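You operate a simulated robot arm through the tools that you are given. There is no shell and no other tool.

The job below is to be done with a simulated robot arm. You get a single attempt, and the scene is never put back.

TASK
Herd the floating cheeses to the yellow mark and top the trough up.
Fine: herd first, with the white divider, and leave it there; warm water to Full at the orange lever, shut it; the trough's black dial at high, then pump on.

The check looks at the end state, three seconds after you hand in, the way a careful person would. Anything else that was tipped, shoved, dropped, spilled or broken makes it a failure.

THE ROBOT
A 7-joint arm with a two-finger parallel gripper, fixed in place. Base frame: the origin is at the foot of the arm, x ahead of it, y to its left, z up. Readings come in cm, rad, newtons and seconds.
With the tool pointing down near the work surface it reaches from about 10 to 54 cm from the base axis. Its first joint turns from -1.152 to 1.152 rad. Payload 1.57 kg.
Tool frame: the origin (TCP) lies between the finger pads and is the grasp point; the fingertips stand 3 cm ahead of it; z points along the fingers, y is the line along which they close. The gripper opens to 8 cm. The fingers are 1.7 cm wide and 1.2 cm thick; the gripper's body (4 by 8.2 cm) begins 8 cm behind the TCP.
Orientation is that of the tool frame in the base frame, as [roll, pitch, yaw] about the fixed x, y, z axes, in that order (R = Rz(yaw) Ry(pitch) Rx(roll)). With the fingers straight down and closing along the base's y, the tool's x points along the base's -x, its y along +y and its z along -z.

THE INTERFACE
- The arm moves only by the tool jog_arm. Its argument "increments" is a list of rows, each an object of numbers (a shift or turn left out is 0, a gripper value left out holds the last): "dx", "dy", "dz": the shift along the base's x, y, z in cm; "ax", "ay", "az": the turn, a rotation vector about the base's x, y, z in rad. In form: [{"dx": .., "dy": .., "dz": .., "ax": .., "ay": .., "az": ..}, ...]. A call has 1 to 20 rows; each row shifts and turns the commanded pose from where the row before left it. "jaw" is the gripper command, from -1 (shut) to 1 (fully open), values between in proportion, set as the call begins (left out, the last holds). Each row takes 0.2 s and may step no farther than 5 cm and 0.15 rad from the row before; otherwise, or with a gripper value out of range, the whole call is refused. A pose out of reach is approached as far as the arm can. The call stops where the force on the tool passes 40 N (or 10 N more than at its start, if that is more) or the arm is blocked; 0.2 s more then pass. The fingers move at their own pace (about 7.2 cm/s each) and stop on an object; they squeeze with about 23 N. The grip force told is the motor's: it shows also when the fingers shut on nothing. Time passes only in rows, and 0.2 s behind the last, so rows that do not move let the fingers close. It gives the time, the measured TCP pose, the force on the tool (base axes), the opening and the grip force at its end, in the units of the frame above (readings bear some noise), with the torque about the TCP (base axes, N m) and any sound that the robot's microphone picked up.
- Cameras (640 x 400 px; columns grow to the right, rows downward): "scene" is fixed at [2.64, 41.41, 142.33]; the picture's right is [-0.96, -0.28, 0.00], its down [-0.17, 0.56, -0.81] and it looks along [0.23, -0.78, -0.59] (base axes); focal length 368 px, centre (320, 200). "wrist" rides on the gripper at [7.2, -0.7, -12.2] in the tool frame; the picture's right is [0.09, 1.00, 0.00], its down [-0.84, 0.08, -0.54] and it looks along [-0.54, 0.05, 0.84] (tool axes); focal length 238 px, centre (320, 200). There is no depth. A picture from a camera that has moved, and an enlarged one, comes with that camera's place and axes in the base frame and with its lens.
- camera(camera): a new picture of that camera. It takes no simulated time.
- enlarge(camera, box): a new picture of the part [left, top, right, bottom] of that camera's present view, enlarged. It takes no simulated time.
- finish_job(): hands the job in; it is judged then, once.

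Places have to be worked out from the pictures, the camera data and where the tool is seen. Open the gripper and draw the arm clear of the work before you hand the job in, unless the task says otherwise.

The tools are called after "Emit:" as name(argument=value, ...) on one line, values as JSON. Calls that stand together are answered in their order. jog_arm: Moves the arm, as the interface text tells. Its arguments: {"type":"object","properties":{"increments":{"type":"array","items":{"type":"object","properties":{"dx":{"type":"number"},"dy":{"type":"number"},"dz":{"type":"number"},"ax":{"type":"number"},"ay":{"type":"number"},"az":{"type":"number"}}}},"jaw":{"type":"number"}},"required":["increments"]} The other tools are called the same way: camera (camera) takes a picture; enlarge (camera, box) takes an enlarged picture of a part of a camera's view; finish_job () hands the job in.

At the start:

```text
time_s: 0.0
tool_pos: [37.01, -11.43, 117.61]
orientation: [3.141, 0.0, 3.141]
contact_force: [0.5, 0.1, -0.2]
torque: [-0.01, 0.01, 0.03]
grip_width: 8.0
gripper_force: 0.1
```

scene: 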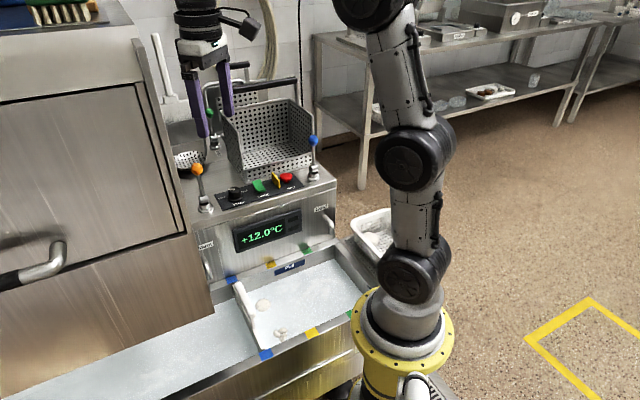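
wrist: 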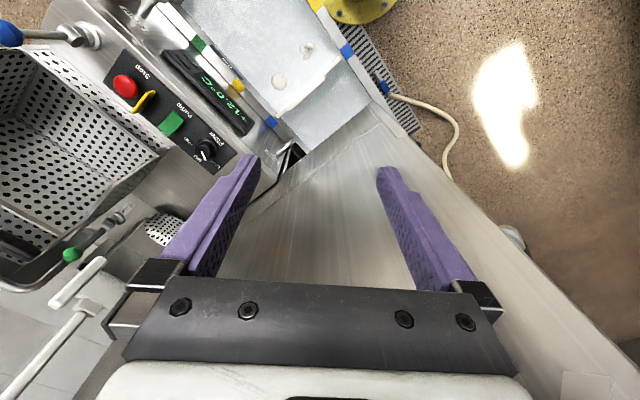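

I start by looking closely at the work area: the trough, panel and levers.

Emit:
enlarge(camera="scene", box=[200, 220, 400, 370])

Emit:
enlarge(camera="scene", box=[150, 120, 350, 270])

Emit:
enlarge(camera="wrist", box=[80, 0, 400, 200])

```text
2.67 times, centred on (300, 295) of scene
camera zoom: at [2.64, 41.41, 142.33], right [-0.96, -0.28, 0.0], down [-0.17, 0.56, -0.81], along [0.23, -0.78, -0.59], focal length 981 px, centre (373, -53)
```

zoom: 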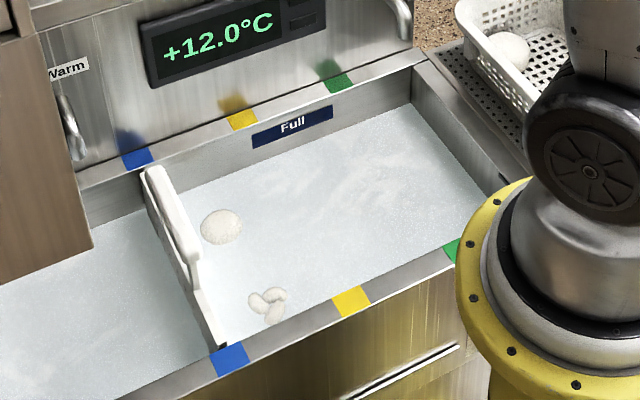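

```text
2.67 times, centred on (250, 195) of scene
camera zoom: at [2.64, 41.41, 142.33], right [-0.96, -0.28, 0.0], down [-0.17, 0.56, -0.81], along [0.23, -0.78, -0.59], focal length 981 px, centre (507, 213)
```

zoom: 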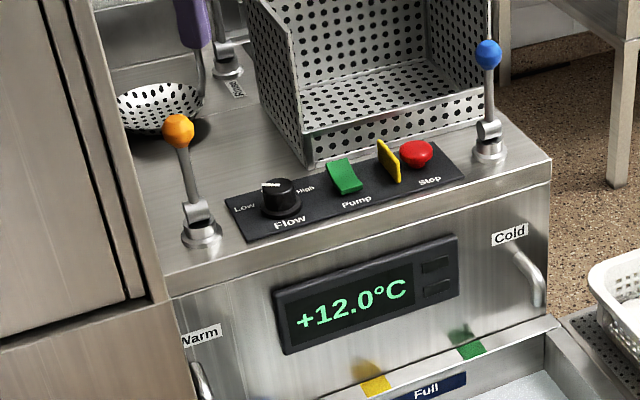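

```text
2.00 times, centred on (240, 100) of wrist
camera zoom: at [29.9, -12.06, 129.78], right [-0.09, 1.0, 0.0], down [0.84, 0.08, 0.54], along [0.54, 0.05, -0.84], focal length 477 px, centre (480, 400)
```

zoom: 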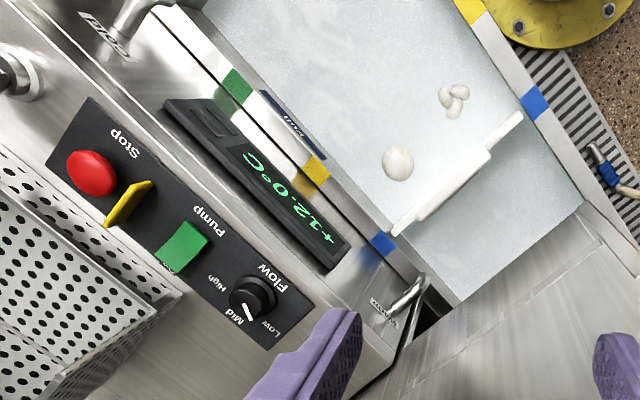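

The trough runs at about 45° to the base axes, from the blue marks (30,-5)/(50,-25) to yellow (21,-14)/(41,-33), with the rim near z 56.6. I'll turn the tool -45° so its fingers close across the divider, and move to a viewing pose above the trough's front side.

Emit:
jog_arm(increments=[{"dx": -1.5, "dz": -2, "az": -0.131}, {"dx": -1.5, "dz": -2, "az": -0.131}, {"dx": -1.5, "dz": -2, "az": -0.131}, {"dx": -1.5, "dz": -2, "az": -0.131}, {"dx": -1.5, "dz": -2, "az": -0.131}, {"dx": -1.5, "dz": -2, "az": -0.13}, {"dz": -2}, {"dz": -2}, {"dz": -2}])

Emit:
camera(camera="wrist")

Emit:
camera(camera="scene")

```text
time_s: 2.0
tool_pos: [27.98, -11.54, 99.45]
orientation: [-3.141, -0.001, 2.358]
contact_force: [0.4, -0.4, -0.3]
torque: [0.01, -0.01, -0.01]
grip_width: 7.97
gripper_force: 0.1
```

```text
taken
camera wrist: at [22.5, -6.84, 111.72], right [0.64, 0.77, 0.0], down [0.65, -0.54, 0.54], along [0.42, -0.35, -0.84], focal length 238 px, centre (320, 200)
```

wrist: 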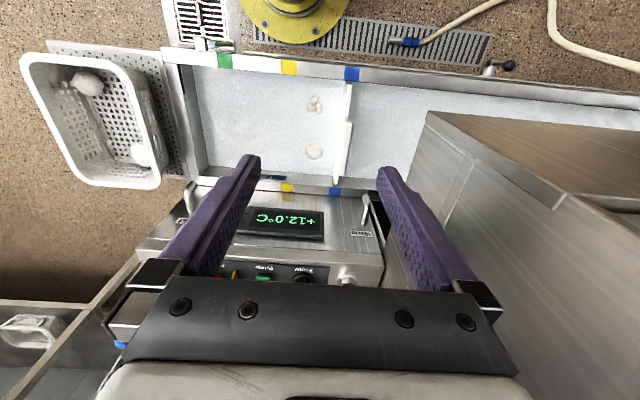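

```text
taken
```

scene: 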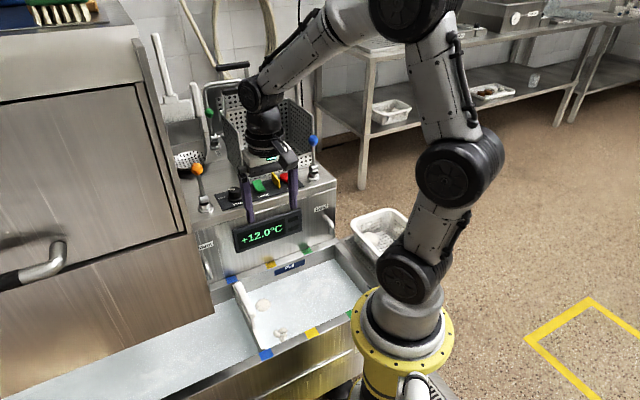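

The view is good now. I'll enlarge the divider, cheeses, rims and panel.

Emit:
enlarge(camera="wrist", box=[240, 60, 440, 200])

Emit:
enlarge(camera="wrist", box=[220, 170, 400, 290])

Emit:
enlarge(camera="scene", box=[220, 250, 320, 360])

Emit:
enlarge(camera="scene", box=[160, 130, 260, 230])

```text
2.86 times, centred on (340, 130) of wrist
camera zoom: at [22.5, -6.84, 111.72], right [0.64, 0.77, 0.0], down [0.65, -0.54, 0.54], along [0.42, -0.35, -0.84], focal length 681 px, centre (263, 400)
```

zoom: 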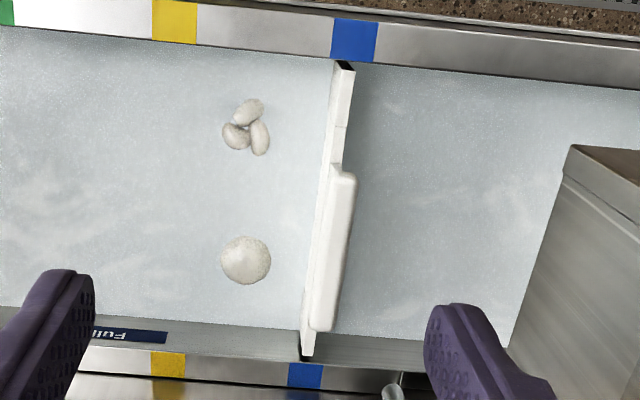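

```text
3.33 times, centred on (310, 230) of wrist
camera zoom: at [22.5, -6.84, 111.72], right [0.64, 0.77, 0.0], down [0.65, -0.54, 0.54], along [0.42, -0.35, -0.84], focal length 794 px, centre (353, 100)
```

zoom: 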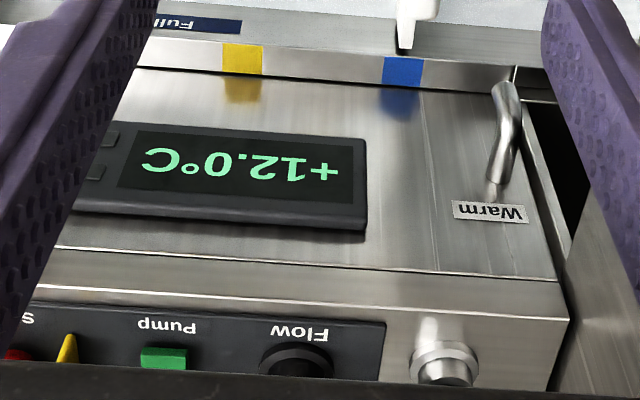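

```text
3.64 times, centred on (270, 305) of scene
camera zoom: at [2.64, 41.41, 142.33], right [-0.96, -0.28, 0.0], down [-0.17, 0.56, -0.81], along [0.23, -0.78, -0.59], focal length 1338 px, centre (502, -182)
```

zoom: 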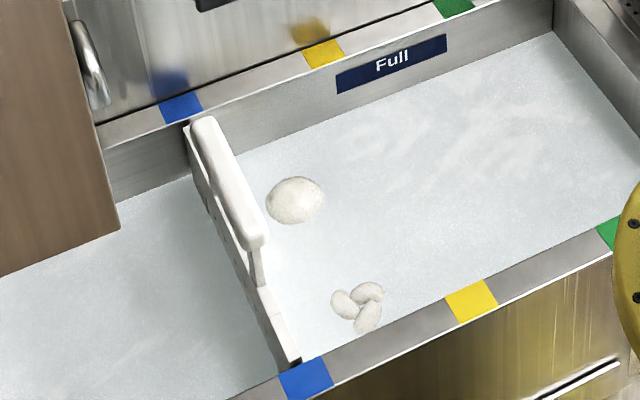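

```text
4.00 times, centred on (210, 180) of scene
camera zoom: at [2.64, 41.41, 142.33], right [-0.96, -0.28, 0.0], down [-0.17, 0.56, -0.81], along [0.23, -0.78, -0.59], focal length 1472 px, centre (760, 280)
```

zoom: 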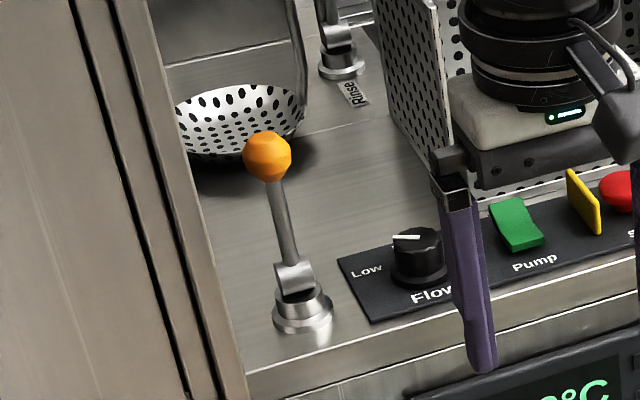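

The divider's handle is centred at about (40.1, -14.5) with its top near z 63, lying along (0.7,-0.7). I'll go above it with the jaws part open and check the alignment before descending.

Emit:
jog_arm(increments=[{"dx": 2.4, "dy": -0.6, "dz": -3}, {"dx": 2.4, "dy": -0.6, "dz": -3}, {"dx": 2.4, "dy": -0.6, "dz": -4}, {"dx": 2.4, "dy": -0.6, "dz": -4}, {"dx": 2.4, "dy": -0.6, "dz": -4}, {"dz": -4}, {"dz": -4}, {"dz": 0}], jaw=0.4)

Emit:
camera(camera="wrist")

Emit:
camera(camera="scene")

```text
time_s: 3.8
tool_pos: [40.05, -14.36, 73.4]
orientation: [-3.141, 0.001, 2.356]
contact_force: [-0.3, 0.3, -1.2]
torque: [-0.03, 0.0, 0.0]
grip_width: 5.59
gripper_force: 0.0
```

```text
taken
camera wrist: at [34.47, -9.66, 85.57], right [0.64, 0.77, 0.0], down [0.65, -0.54, 0.54], along [0.42, -0.35, -0.84], focal length 238 px, centre (320, 200)
```

wrist: 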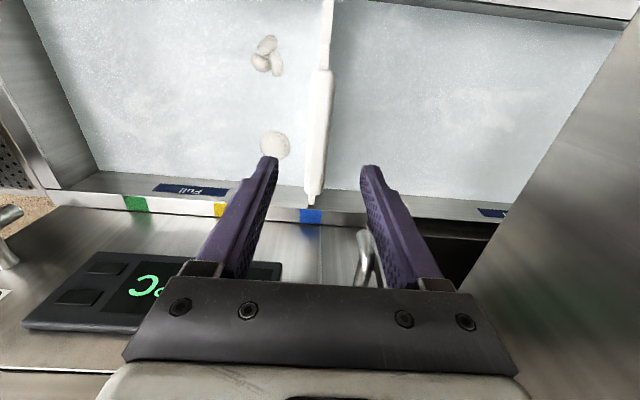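

```text
taken
```

scene: 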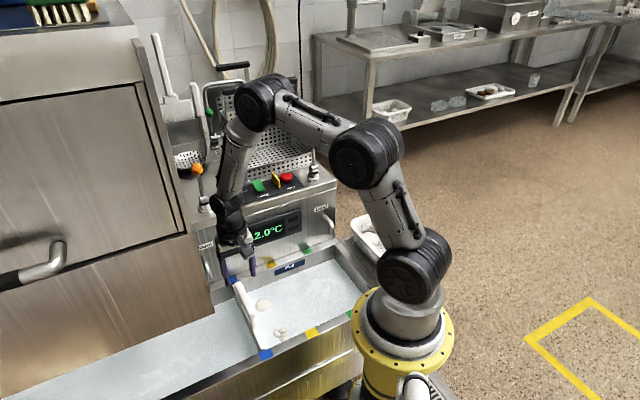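

The tool is centred over the handle (both at about the same line, q≈-18.2). I'll descend to z≈61.4 and close on the handle.

Emit:
jog_arm(increments=[{"dz": -3}, {"dz": -3}, {"dz": -3}, {"dz": -2}, {"dz": -1}, {}])

Emit:
camera(camera="wrist")

Emit:
enlarge(camera="scene", box=[200, 220, 320, 370])

```text
time_s: 5.2
tool_pos: [40.04, -14.44, 61.61]
orientation: [3.141, 0.001, 2.355]
contact_force: [0.2, -1.0, -0.8]
torque: [0.03, 0.0, 0.03]
grip_width: 5.62
gripper_force: 0.1
```

```text
taken
camera wrist: at [34.5, -9.79, 73.79], right [0.64, 0.77, 0.0], down [0.65, -0.54, 0.54], along [0.42, -0.35, -0.84], focal length 238 px, centre (320, 200)
```

wrist: 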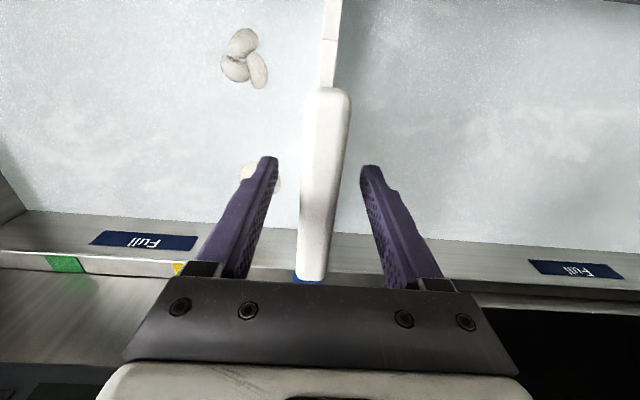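

```text
2.67 times, centred on (260, 295) of scene
camera zoom: at [2.64, 41.41, 142.33], right [-0.96, -0.28, 0.0], down [-0.17, 0.56, -0.81], along [0.23, -0.78, -0.59], focal length 981 px, centre (480, -53)
```

zoom: 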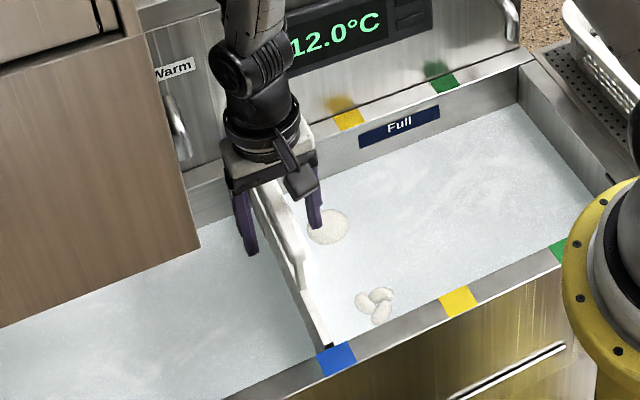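

The fingers straddle the handle. I'll close them on it.

Emit:
jog_arm(increments=[{}, {}, {}, {}], jaw=-1)

Emit:
camera(camera="wrist")

```text
time_s: 6.2
tool_pos: [40.01, -14.56, 61.63]
orientation: [-3.141, 0.001, 2.357]
contact_force: [-0.5, -1.0, -0.3]
torque: [-0.19, 0.02, -0.02]
grip_width: 2.18
gripper_force: 22.6
```

```text
taken
camera wrist: at [34.5, -9.79, 73.8], right [0.64, 0.77, 0.0], down [0.65, -0.54, 0.54], along [0.42, -0.35, -0.84], focal length 238 px, centre (320, 200)
```

wrist: 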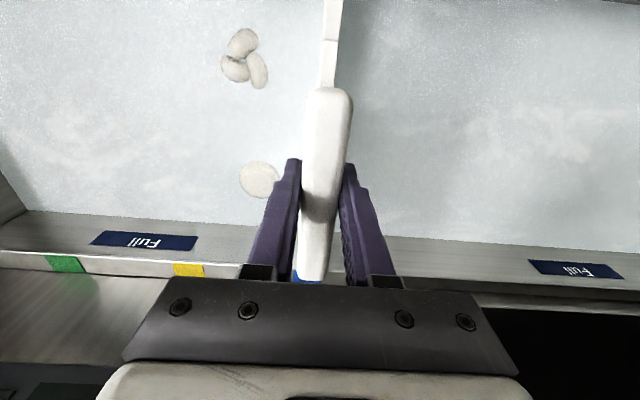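

The handle is gripped (2.18 cm). I'll slide slowly toward yellow by 3 cm first and watch the forces and the cheeses.

Emit:
jog_arm(increments=[{"dx": -0.212, "dy": -0.212}, {"dx": -0.212, "dy": -0.212}, {"dx": -0.212, "dy": -0.212}, {"dx": -0.212, "dy": -0.212}, {"dx": -0.212, "dy": -0.212}, {"dx": -0.212, "dy": -0.212}, {"dx": -0.212, "dy": -0.212}, {"dx": -0.212, "dy": -0.212}, {"dx": -0.212, "dy": -0.212}, {"dx": -0.212, "dy": -0.212}])

Emit:
camera(camera="wrist")

Emit:
enlarge(camera="scene", box=[200, 220, 320, 370])

```text
time_s: 8.4
tool_pos: [38.02, -16.68, 61.63]
orientation: [3.139, 0.004, 2.358]
contact_force: [4.5, -0.4, 12.7]
torque: [0.57, -0.12, 0.01]
grip_width: 2.33
gripper_force: 22.5
```

```text
taken
camera wrist: at [32.49, -11.95, 73.81], right [0.64, 0.77, 0.0], down [0.64, -0.54, 0.54], along [0.42, -0.35, -0.84], focal length 238 px, centre (320, 200)
```

wrist: 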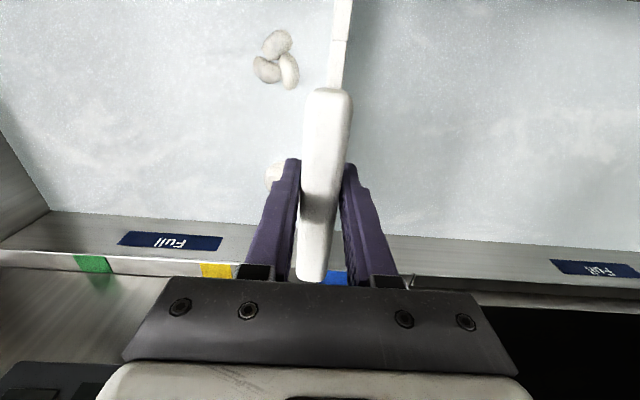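

```text
2.67 times, centred on (260, 295) of scene
camera zoom: at [2.63, 41.41, 142.32], right [-0.96, -0.28, 0.0], down [-0.17, 0.56, -0.81], along [0.23, -0.78, -0.59], focal length 981 px, centre (480, -53)
```

zoom: 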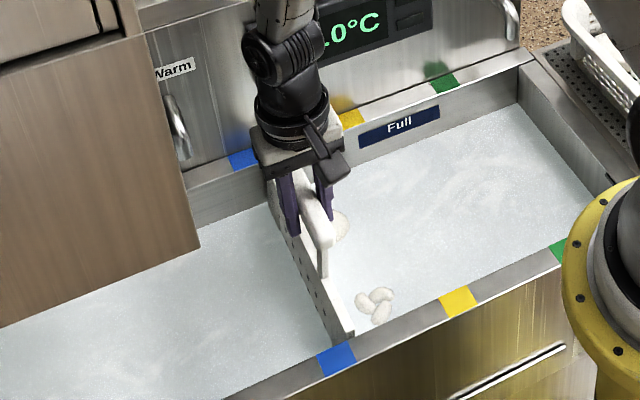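

It slides with modest force and the cheeses stay ahead. I'll continue about 4.8 cm more.

Emit:
jog_arm(increments=[{"dx": -0.212, "dy": -0.212}, {"dx": -0.212, "dy": -0.212}, {"dx": -0.212, "dy": -0.212}, {"dx": -0.212, "dy": -0.212}, {"dx": -0.212, "dy": -0.212}, {"dx": -0.212, "dy": -0.212}, {"dx": -0.212, "dy": -0.212}, {"dx": -0.212, "dy": -0.212}, {"dx": -0.212, "dy": -0.212}, {"dx": -0.212, "dy": -0.212}, {"dx": -0.212, "dy": -0.212}, {"dx": -0.212, "dy": -0.212}, {"dx": -0.212, "dy": -0.212}, {"dx": -0.212, "dy": -0.212}, {"dx": -0.212, "dy": -0.212}, {"dx": -0.212, "dy": -0.212}])

Emit:
camera(camera="wrist")

Emit:
enlarge(camera="scene", box=[200, 220, 320, 370])

```text
time_s: 11.8
tool_pos: [34.61, -19.84, 61.48]
orientation: [3.141, 0.001, 2.357]
contact_force: [-0.8, 0.3, -6.1]
torque: [0.03, 0.03, 0.02]
grip_width: 2.16
gripper_force: 22.7
```

```text
taken
camera wrist: at [29.06, -15.24, 73.82], right [0.64, 0.77, 0.0], down [0.65, -0.54, 0.54], along [0.42, -0.35, -0.84], focal length 238 px, centre (320, 200)
```

wrist: 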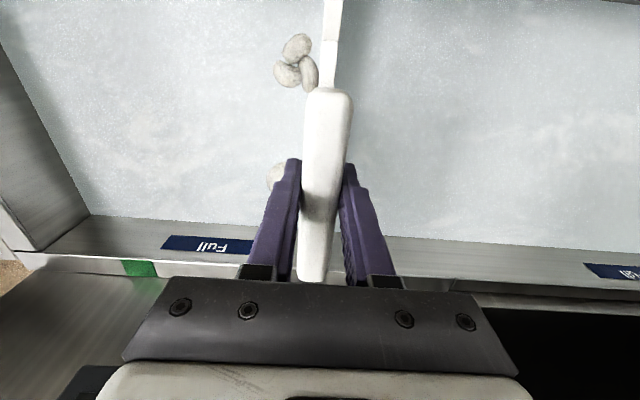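

```text
2.67 times, centred on (260, 295) of scene
camera zoom: at [2.64, 41.4, 142.33], right [-0.96, -0.28, 0.0], down [-0.17, 0.56, -0.81], along [0.23, -0.78, -0.59], focal length 981 px, centre (480, -53)
```

zoom: 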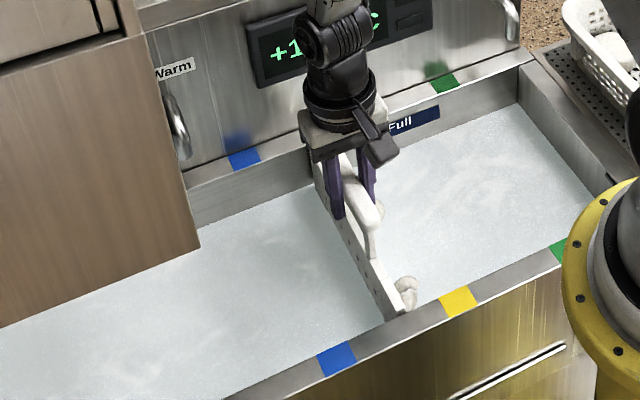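

Everything is going well, the cheeses riding ahead of the divider. There are about 5.2 cm to go to the yellow line.

Emit:
jog_arm(increments=[{"dx": -0.21, "dy": -0.21}, {"dx": -0.21, "dy": -0.21}, {"dx": -0.21, "dy": -0.21}, {"dx": -0.21, "dy": -0.21}, {"dx": -0.21, "dy": -0.21}, {"dx": -0.21, "dy": -0.21}, {"dx": -0.21, "dy": -0.21}, {"dx": -0.21, "dy": -0.21}, {"dx": -0.21, "dy": -0.21}, {"dx": -0.21, "dy": -0.21}, {"dx": -0.21, "dy": -0.21}, {"dx": -0.21, "dy": -0.21}, {"dx": -0.21, "dy": -0.21}, {"dx": -0.21, "dy": -0.21}, {"dx": -0.21, "dy": -0.21}, {"dx": -0.21, "dy": -0.21}, {"dx": -0.21, "dy": -0.21}, {}])

Emit:
camera(camera="wrist")

Emit:
enlarge(camera="scene", box=[200, 220, 340, 370])

```text
time_s: 15.6
tool_pos: [31.09, -23.5, 61.52]
orientation: [-3.141, -0.001, 2.356]
contact_force: [-0.3, -1.4, -5.5]
torque: [0.04, 0.0, 0.0]
grip_width: 2.21
gripper_force: 23.3
```

```text
taken
camera wrist: at [25.5, -18.79, 73.78], right [0.64, 0.77, 0.0], down [0.65, -0.54, 0.54], along [0.42, -0.35, -0.84], focal length 238 px, centre (320, 200)
```

wrist: 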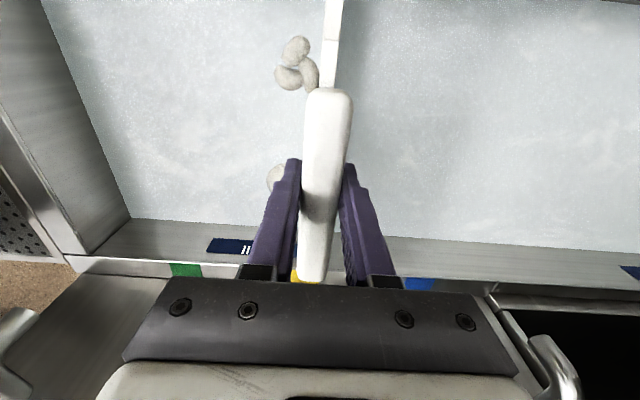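

```text
2.67 times, centred on (270, 295) of scene
camera zoom: at [2.64, 41.4, 142.33], right [-0.96, -0.28, 0.0], down [-0.17, 0.56, -0.81], along [0.23, -0.78, -0.59], focal length 981 px, centre (453, -53)
```

zoom: 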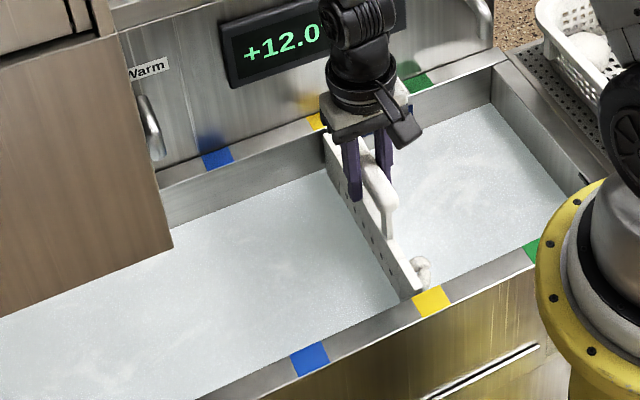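

The reading suggests the divider is at the yellow line. I'll check both ends against the yellow marks up close.

Emit:
enlarge(camera="scene", box=[285, 300, 345, 340])

Emit:
enlarge(camera="scene", box=[270, 250, 330, 290])

Emit:
enlarge(camera="wrist", box=[240, 230, 400, 300])

```text
10.00 times, centred on (315, 320) of scene
camera zoom: at [2.64, 41.4, 142.33], right [-0.96, -0.28, 0.0], down [-0.17, 0.56, -0.81], along [0.23, -0.78, -0.59], focal length 3679 px, centre (370, -1000)
```

zoom: 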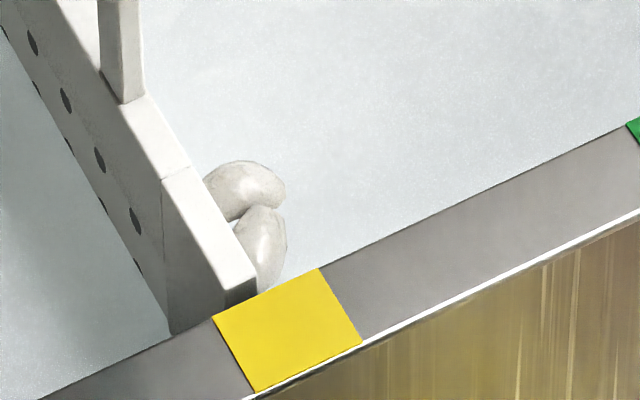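

```text
10.00 times, centred on (300, 270) of scene
camera zoom: at [2.64, 41.4, 142.33], right [-0.96, -0.28, 0.0], down [-0.17, 0.56, -0.81], along [0.23, -0.78, -0.59], focal length 3679 px, centre (520, -500)
```

zoom: 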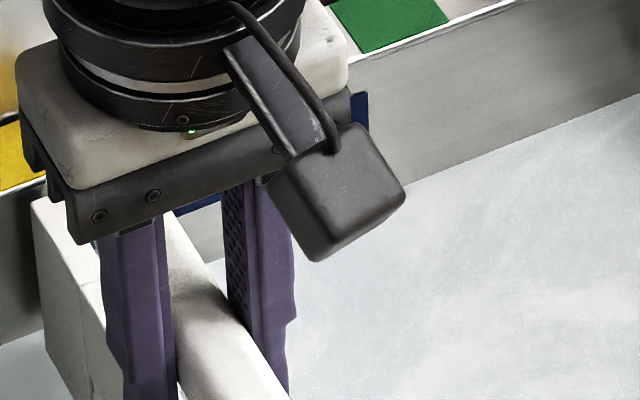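

```text
4.00 times, centred on (320, 265) of wrist
camera zoom: at [25.5, -18.79, 73.78], right [0.64, 0.77, 0.0], down [0.65, -0.54, 0.54], along [0.42, -0.35, -0.84], focal length 953 px, centre (320, -60)
```

zoom: 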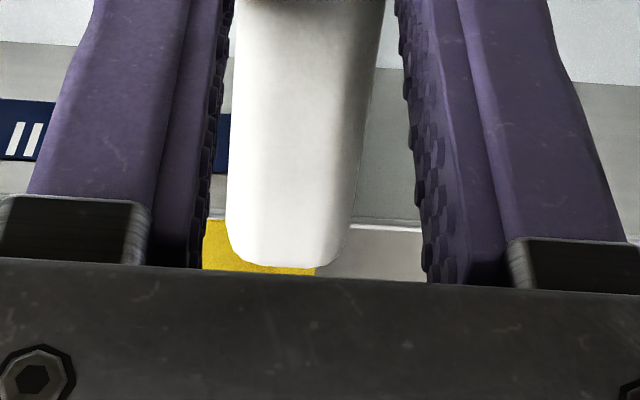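

The board's front end sits at q≈-5.75 and the handle's back end at q≈-5.5, against mark centres at q≈-5.15. I'll nudge about 0.55 cm further and recheck.

Emit:
jog_arm(increments=[{"dx": -0.14, "dy": -0.14}, {"dx": -0.14, "dy": -0.14}, {"dx": -0.12, "dy": -0.12}, {}, {}])

Emit:
enlarge(camera="scene", box=[285, 300, 345, 340])

Emit:
enlarge(camera="wrist", box=[240, 230, 400, 300])

Emit:
camera(camera="wrist")

```text
time_s: 16.8
tool_pos: [30.72, -23.94, 61.68]
orientation: [3.141, 0.001, 2.357]
contact_force: [-0.3, -0.3, -4.7]
torque: [-0.01, -0.01, 0.04]
grip_width: 2.2
gripper_force: 23.3
```

```text
10.00 times, centred on (315, 320) of scene
camera zoom: at [2.64, 41.4, 142.33], right [-0.96, -0.28, 0.0], down [-0.17, 0.56, -0.81], along [0.23, -0.78, -0.59], focal length 3679 px, centre (370, -1000)
```

zoom: 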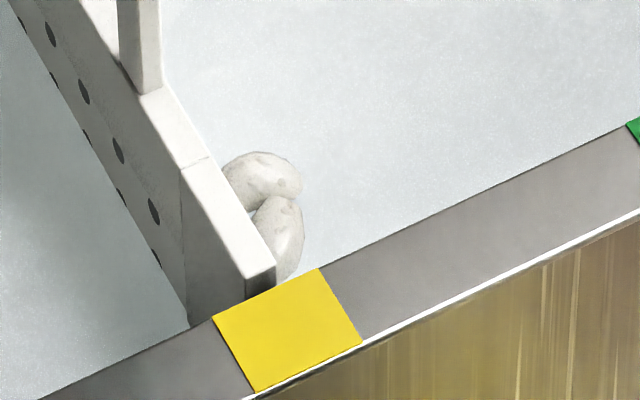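

```text
4.00 times, centred on (320, 265) of wrist
camera zoom: at [25.09, -19.23, 73.81], right [0.64, 0.77, 0.0], down [0.65, -0.54, 0.54], along [0.42, -0.35, -0.84], focal length 953 px, centre (320, -60)
```

zoom: 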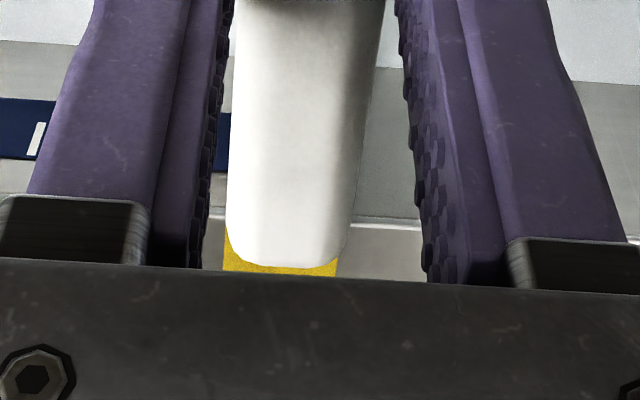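

```text
taken
camera wrist: at [25.09, -19.23, 73.81], right [0.64, 0.77, 0.0], down [0.65, -0.54, 0.54], along [0.42, -0.35, -0.84], focal length 238 px, centre (320, 200)
```

wrist: 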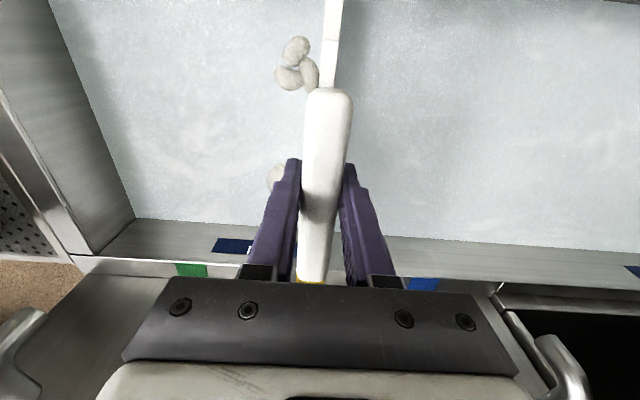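

The divider's ends now line up with the yellow marks. I'll release it gently and raise the tool straight up.

Emit:
jog_arm(increments=[{}, {}, {}, {"dz": 1}, {"dz": 2}, {"dz": 3}, {"dz": 4}, {"dz": 4}, {"dz": 4}, {"dz": 4}, {"dz": 4}, {"dz": 4}], jaw=0.4)

Emit:
camera(camera="wrist")

Emit:
camera(camera="scene")

```text
time_s: 19.4
tool_pos: [30.42, -23.64, 91.46]
orientation: [3.141, 0.0, 2.356]
contact_force: [0.3, 0.9, -1.0]
torque: [0.02, 0.0, 0.0]
grip_width: 5.61
gripper_force: 0.0
```

```text
taken
camera wrist: at [24.96, -19.01, 103.65], right [0.64, 0.77, 0.0], down [0.65, -0.54, 0.54], along [0.42, -0.35, -0.84], focal length 238 px, centre (320, 200)
```

wrist: 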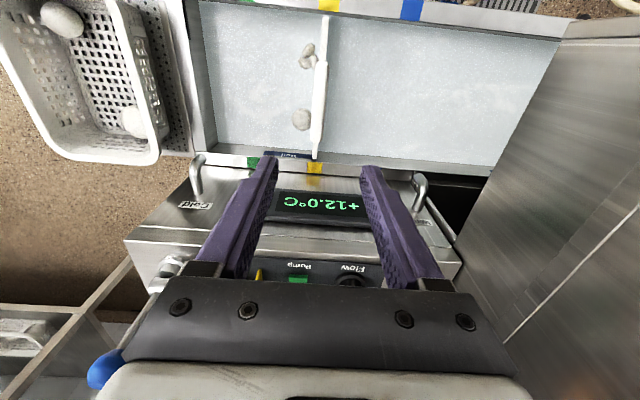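

```text
taken
```

scene: 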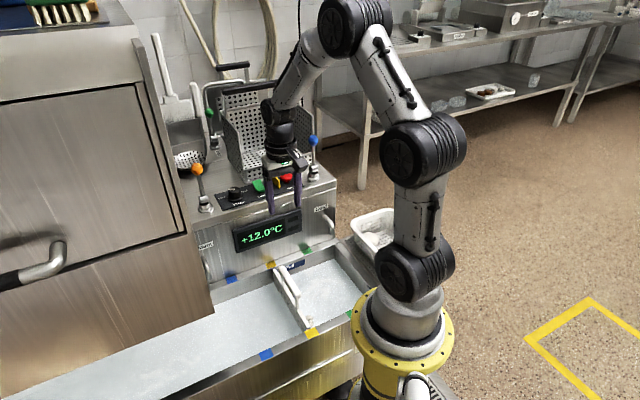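

The divider stands at the yellow mark with the cheeses on its green side. Next I'll move to a pose from which the wrist camera can look at the orange lever and the dial closely.

Emit:
jog_arm(increments=[{"dz": 4}, {"dz": 4}, {"dz": 4}, {"dx": 2.8, "dy": 0.8}, {"dx": 2.8, "dy": 0.8}, {"dx": 2.8, "dy": 0.8}, {"dx": 2.8, "dy": 0.8}, {}])

Emit:
camera(camera="wrist")

Emit:
enlarge(camera="wrist", box=[300, 120, 500, 245])

Emit:
enlarge(camera="scene", box=[170, 140, 250, 220])

```text
time_s: 21.2
tool_pos: [41.78, -20.53, 103.41]
orientation: [-3.141, 0.0, 2.356]
contact_force: [0.4, -0.1, -0.4]
torque: [-0.01, 0.0, 0.01]
grip_width: 5.6
gripper_force: 0.2
```

```text
taken
camera wrist: at [36.27, -15.8, 115.63], right [0.64, 0.77, 0.0], down [0.65, -0.54, 0.54], along [0.42, -0.35, -0.84], focal length 238 px, centre (320, 200)
```

wrist: 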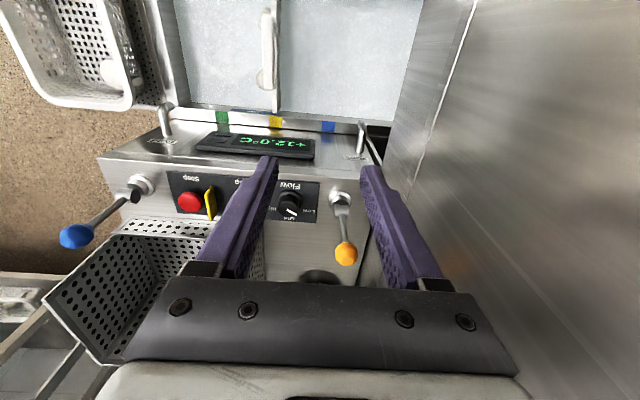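

```text
3.20 times, centred on (400, 182) of wrist
camera zoom: at [36.27, -15.8, 115.63], right [0.64, 0.77, 0.0], down [0.65, -0.54, 0.54], along [0.42, -0.35, -0.84], focal length 763 px, centre (64, 256)
```

zoom: 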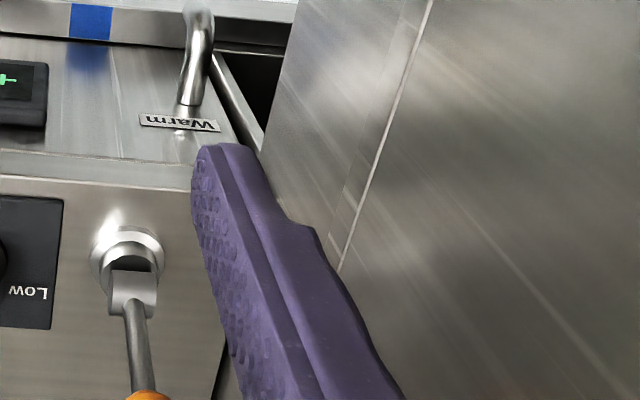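

```text
5.00 times, centred on (210, 180) of scene
camera zoom: at [2.64, 41.41, 142.33], right [-0.96, -0.28, 0.0], down [-0.17, 0.56, -0.81], along [0.23, -0.78, -0.59], focal length 1839 px, centre (870, 300)
```

zoom: 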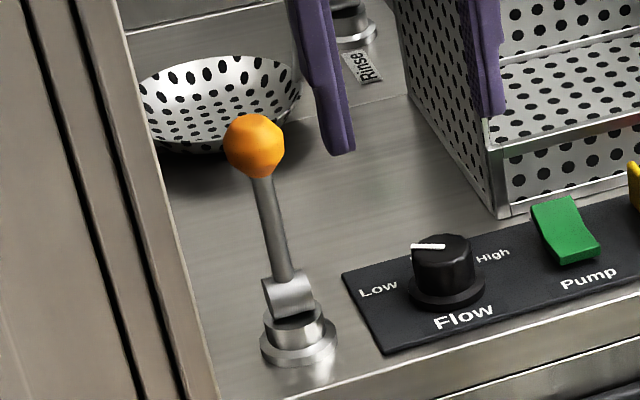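

The orange ball is near (56,-28,93) and its base near (55.3,-26.6,81). I'll zoom in on both levers and the dial to see their hinges and present states.

Emit:
enlarge(camera="wrist", box=[260, 160, 380, 280])

Emit:
enlarge(camera="wrist", box=[40, 150, 240, 270])

Emit:
enlarge(camera="scene", box=[280, 120, 340, 200])

Emit:
enlarge(camera="scene", box=[180, 150, 225, 220])

```text
3.33 times, centred on (320, 220) of wrist
camera zoom: at [36.27, -15.8, 115.63], right [0.64, 0.77, 0.0], down [0.65, -0.54, 0.54], along [0.42, -0.35, -0.84], focal length 794 px, centre (320, 133)
```

zoom: 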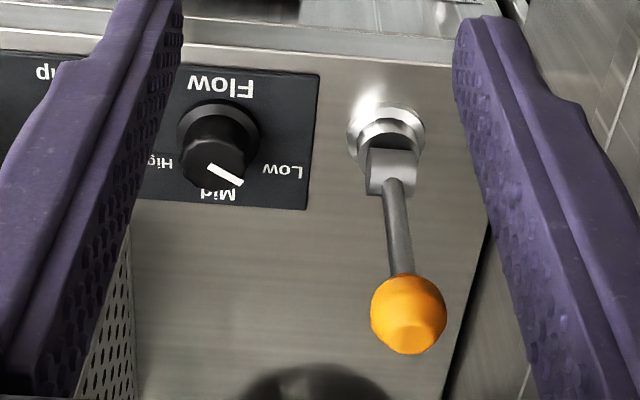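

```text
3.20 times, centred on (140, 210) of wrist
camera zoom: at [36.27, -15.8, 115.63], right [0.64, 0.77, 0.0], down [0.65, -0.54, 0.54], along [0.42, -0.35, -0.84], focal length 763 px, centre (896, 168)
```

zoom: 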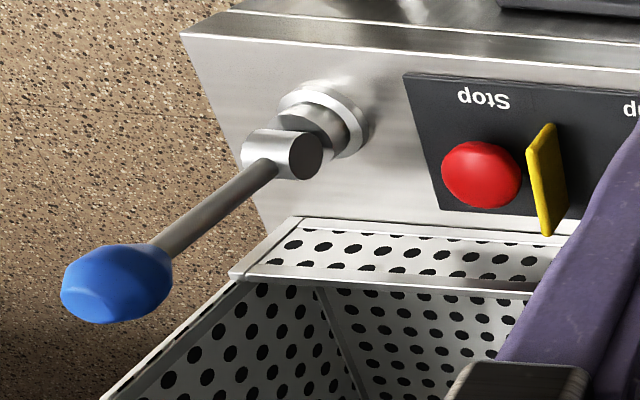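

```text
5.00 times, centred on (310, 160) of scene
camera zoom: at [2.64, 41.41, 142.33], right [-0.96, -0.28, 0.0], down [-0.17, 0.56, -0.81], along [0.23, -0.78, -0.59], focal length 1839 px, centre (370, 400)
```

zoom: 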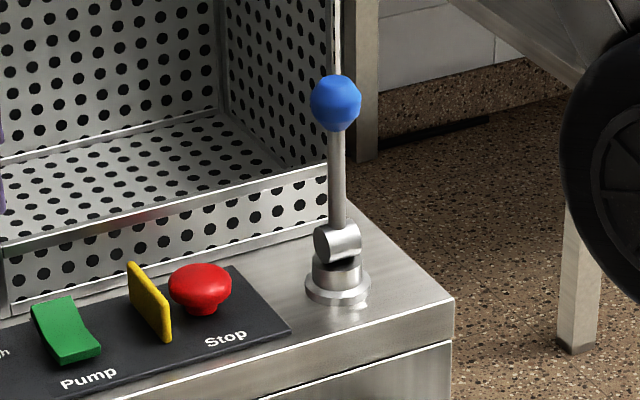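

```text
5.71 times, centred on (202, 185) of scene
camera zoom: at [2.64, 41.41, 142.33], right [-0.96, -0.28, 0.0], down [-0.17, 0.56, -0.81], along [0.23, -0.78, -0.59], focal length 2102 px, centre (991, 286)
```

zoom: 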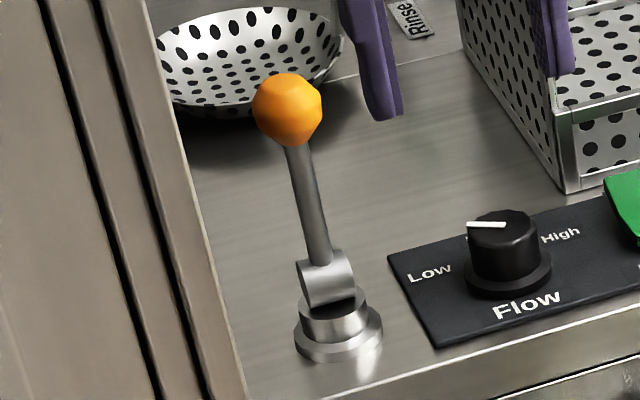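

The hinge barrels lie parallel to the panel's front edge, so the levers swing toward or away from the trough. I'll turn the tool 90° so the fingers can cage the orange ball front and back, keeping the gripper narrow next to the machine wall.

Emit:
jog_arm(increments=[{"dz": 1, "az": 0.143}, {"dz": 1, "az": 0.143}, {"az": 0.143}, {"az": 0.143}, {"az": 0.143}, {"az": 0.143}, {"az": 0.143}, {"az": 0.143}, {"az": 0.143}, {"az": 0.142}, {"az": 0.142}, {}])

Emit:
camera(camera="wrist")

Emit:
camera(camera="scene")

```text
time_s: 23.8
tool_pos: [41.71, -20.7, 105.56]
orientation: [3.14, 0.002, -2.354]
contact_force: [0.5, -0.7, -0.7]
torque: [-0.01, 0.01, 0.01]
grip_width: 5.6
gripper_force: 0.0
```

```text
taken
camera wrist: at [37.24, -26.17, 117.8], right [-0.77, 0.64, 0.0], down [0.54, 0.65, 0.54], along [0.35, 0.42, -0.84], focal length 238 px, centre (320, 200)
```

wrist: 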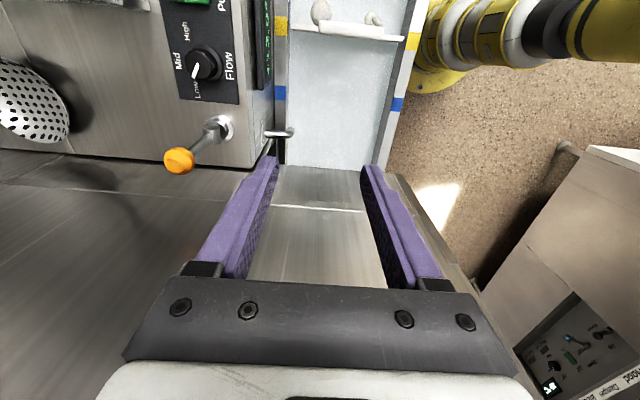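

```text
taken
```

scene: 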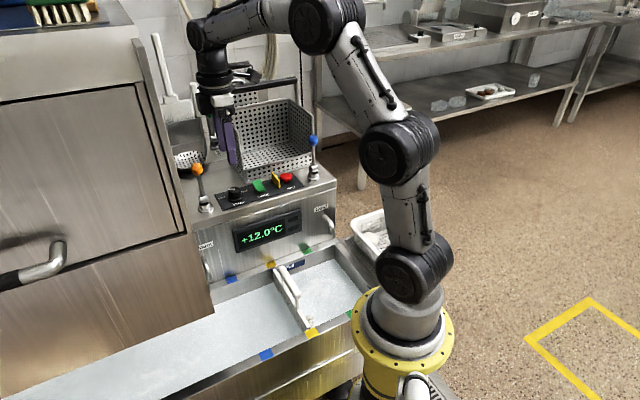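

From this side I can judge the orange lever's lean; I'll zoom in on it.

Emit:
enlarge(camera="wrist", box=[140, 90, 270, 190])

Emit:
enlarge(camera="wrist", box=[500, 280, 640, 400])

```text
4.00 times, centred on (205, 140) of wrist
camera zoom: at [37.24, -26.17, 117.8], right [-0.77, 0.64, 0.0], down [0.54, 0.65, 0.54], along [0.35, 0.42, -0.84], focal length 953 px, centre (780, 440)
```

zoom: 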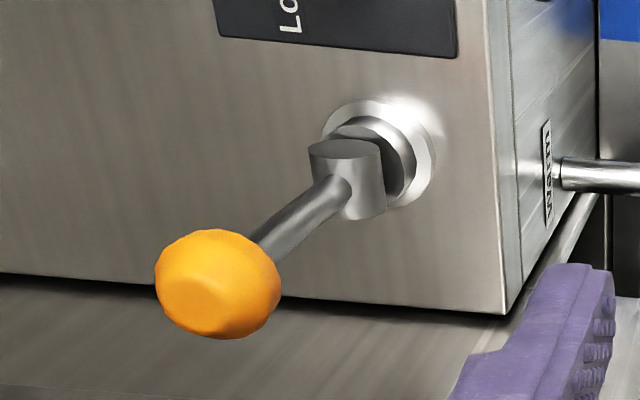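

```text
3.33 times, centred on (570, 340) of wrist
camera zoom: at [37.24, -26.17, 117.8], right [-0.77, 0.64, 0.0], down [0.54, 0.65, 0.54], along [0.35, 0.42, -0.84], focal length 794 px, centre (-513, -267)
```

zoom: 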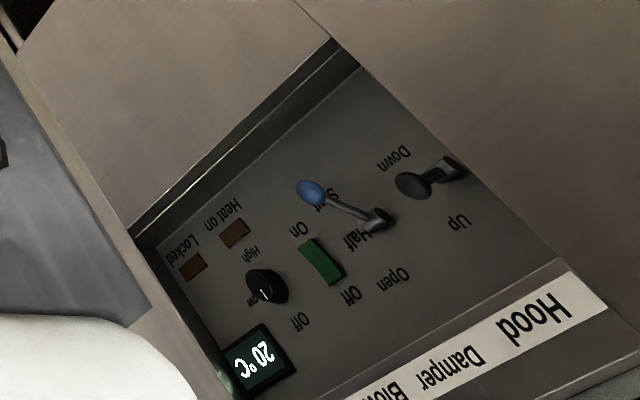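

The lever is close to vertical, its swing front-to-back; the far hood panel is not part of this job. I'll move above the ball at z 105 and check that I can reach it.

Emit:
jog_arm(increments=[{"dx": 2.9, "dy": -1.47}, {"dx": 2.9, "dy": -1.47}, {"dx": 2.9, "dy": -1.47}, {"dx": 2.9, "dy": -1.47}, {"dx": 2.9, "dy": -1.47}, {}, {}])

Emit:
camera(camera="wrist")

Emit:
camera(camera="scene")

```text
time_s: 25.4
tool_pos: [54.86, -27.39, 104.76]
orientation: [3.141, 0.001, -2.357]
contact_force: [0.1, 0.7, 0.0]
torque: [0.01, -0.02, 0.03]
grip_width: 5.59
gripper_force: 0.1
out of reach, approached as far as the arm can: row 5
```

```text
taken
camera wrist: at [50.2, -32.93, 116.96], right [-0.77, 0.64, 0.0], down [0.54, 0.65, 0.54], along [0.35, 0.42, -0.84], focal length 238 px, centre (320, 200)
```

wrist: 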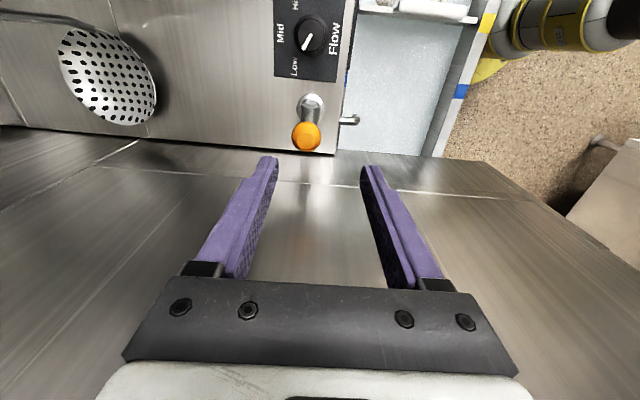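

```text
taken
```

scene: 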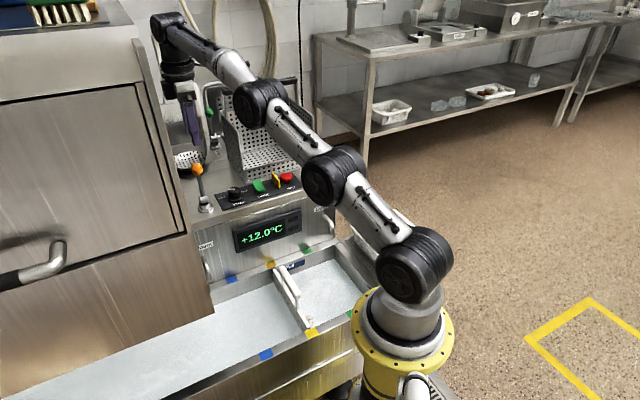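

At this height the target is just out of reach (stopped 1.5 cm short), but lower down the arm reaches further. I'll descend to z≈98, still above the ball, and see where it settles.

Emit:
jog_arm(increments=[{"dz": -2}, {"dz": -2}, {"dz": -2}, {}])

Emit:
camera(camera="wrist")

Emit:
enlarge(camera="scene", box=[150, 80, 270, 230])

```text
time_s: 26.4
tool_pos: [54.9, -27.27, 98.81]
orientation: [3.141, 0.001, -2.357]
contact_force: [0.5, 0.0, -0.6]
torque: [-0.01, 0.02, 0.0]
grip_width: 5.58
gripper_force: 0.1
```

```text
taken
camera wrist: at [50.26, -32.68, 110.91], right [-0.77, 0.64, 0.0], down [0.54, 0.65, 0.54], along [0.35, 0.42, -0.84], focal length 238 px, centre (320, 200)
```

wrist: 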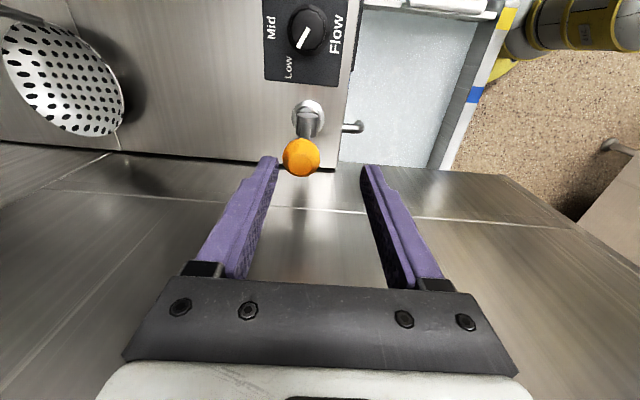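

```text
2.67 times, centred on (210, 155) of scene
camera zoom: at [2.64, 41.41, 142.33], right [-0.96, -0.28, 0.0], down [-0.17, 0.56, -0.81], along [0.23, -0.78, -0.59], focal length 981 px, centre (613, 320)
```

zoom: 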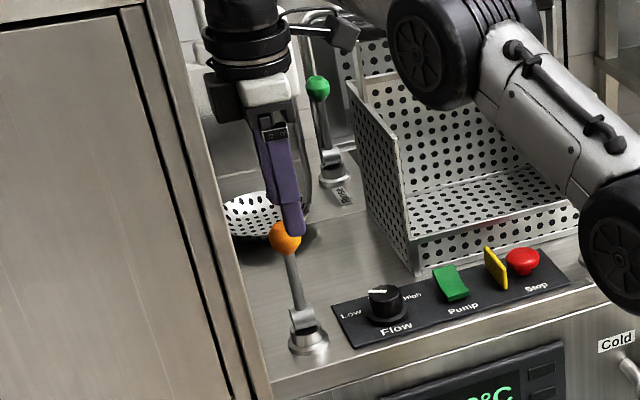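

The ball reads (56.3,-27.9); I need about 1.5 cm further out, which should now be within reach at this height.

Emit:
jog_arm(increments=[{"dx": 0.7, "dy": -0.35}, {"dx": 0.65, "dy": -0.35}, {}])

Emit:
camera(camera="wrist")

```text
time_s: 27.2
tool_pos: [56.23, -27.95, 98.73]
orientation: [-3.141, 0.0, -2.357]
contact_force: [1.0, -0.7, -0.3]
torque: [-0.01, -0.06, 0.0]
grip_width: 5.6
gripper_force: 0.1
```

```text
taken
camera wrist: at [51.59, -33.37, 110.98], right [-0.77, 0.64, 0.0], down [0.54, 0.65, 0.54], along [0.35, 0.42, -0.84], focal length 238 px, centre (320, 200)
```

wrist: 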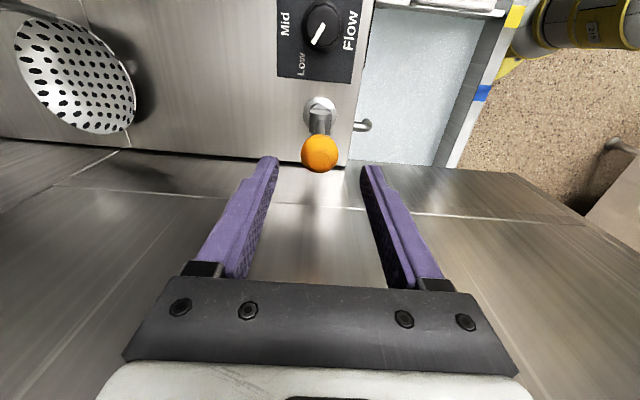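

The ball is centred between the fingers and the lever stands vertical. I'll descend so the fingers straddle the ball.

Emit:
jog_arm(increments=[{"dz": -1.5}, {"dz": -1.5}, {"dz": -1.5}, {"dz": -1}, {}])

Emit:
camera(camera="wrist")

Emit:
enlarge(camera="scene", box=[150, 100, 270, 230])

Emit:
enlarge(camera="scene", box=[180, 230, 380, 370])

```text
time_s: 28.4
tool_pos: [56.11, -27.94, 93.32]
orientation: [3.141, 0.0, -2.356]
contact_force: [0.6, 0.2, -0.7]
torque: [0.02, -0.03, 0.02]
grip_width: 5.59
gripper_force: 0.0
```

```text
taken
camera wrist: at [51.58, -33.34, 105.54], right [-0.77, 0.64, 0.0], down [0.54, 0.65, 0.54], along [0.35, 0.42, -0.84], focal length 238 px, centre (320, 200)
```

wrist: 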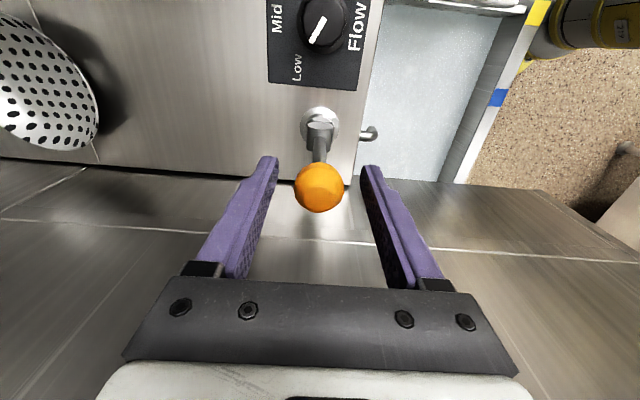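

```text
3.08 times, centred on (210, 165) of scene
camera zoom: at [2.64, 41.41, 142.33], right [-0.96, -0.28, 0.0], down [-0.17, 0.56, -0.81], along [0.23, -0.78, -0.59], focal length 1132 px, centre (658, 308)
```

zoom: 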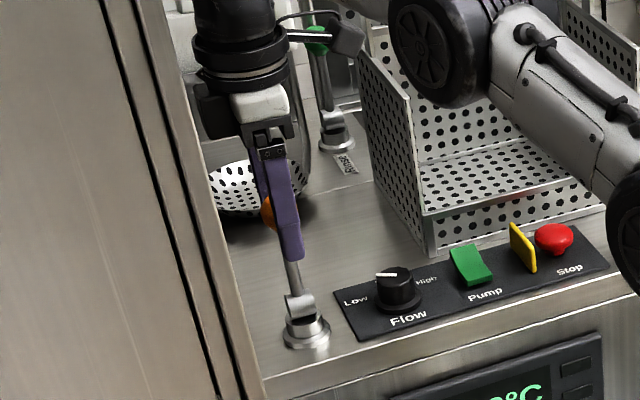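

```text
2.86 times, centred on (280, 300) of scene
camera zoom: at [2.64, 41.41, 142.33], right [-0.96, -0.28, 0.0], down [-0.17, 0.56, -0.81], along [0.23, -0.78, -0.59], focal length 1051 px, centre (434, -86)
```

zoom: 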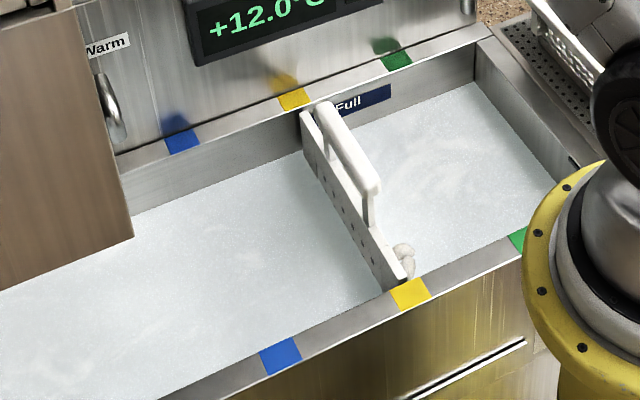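

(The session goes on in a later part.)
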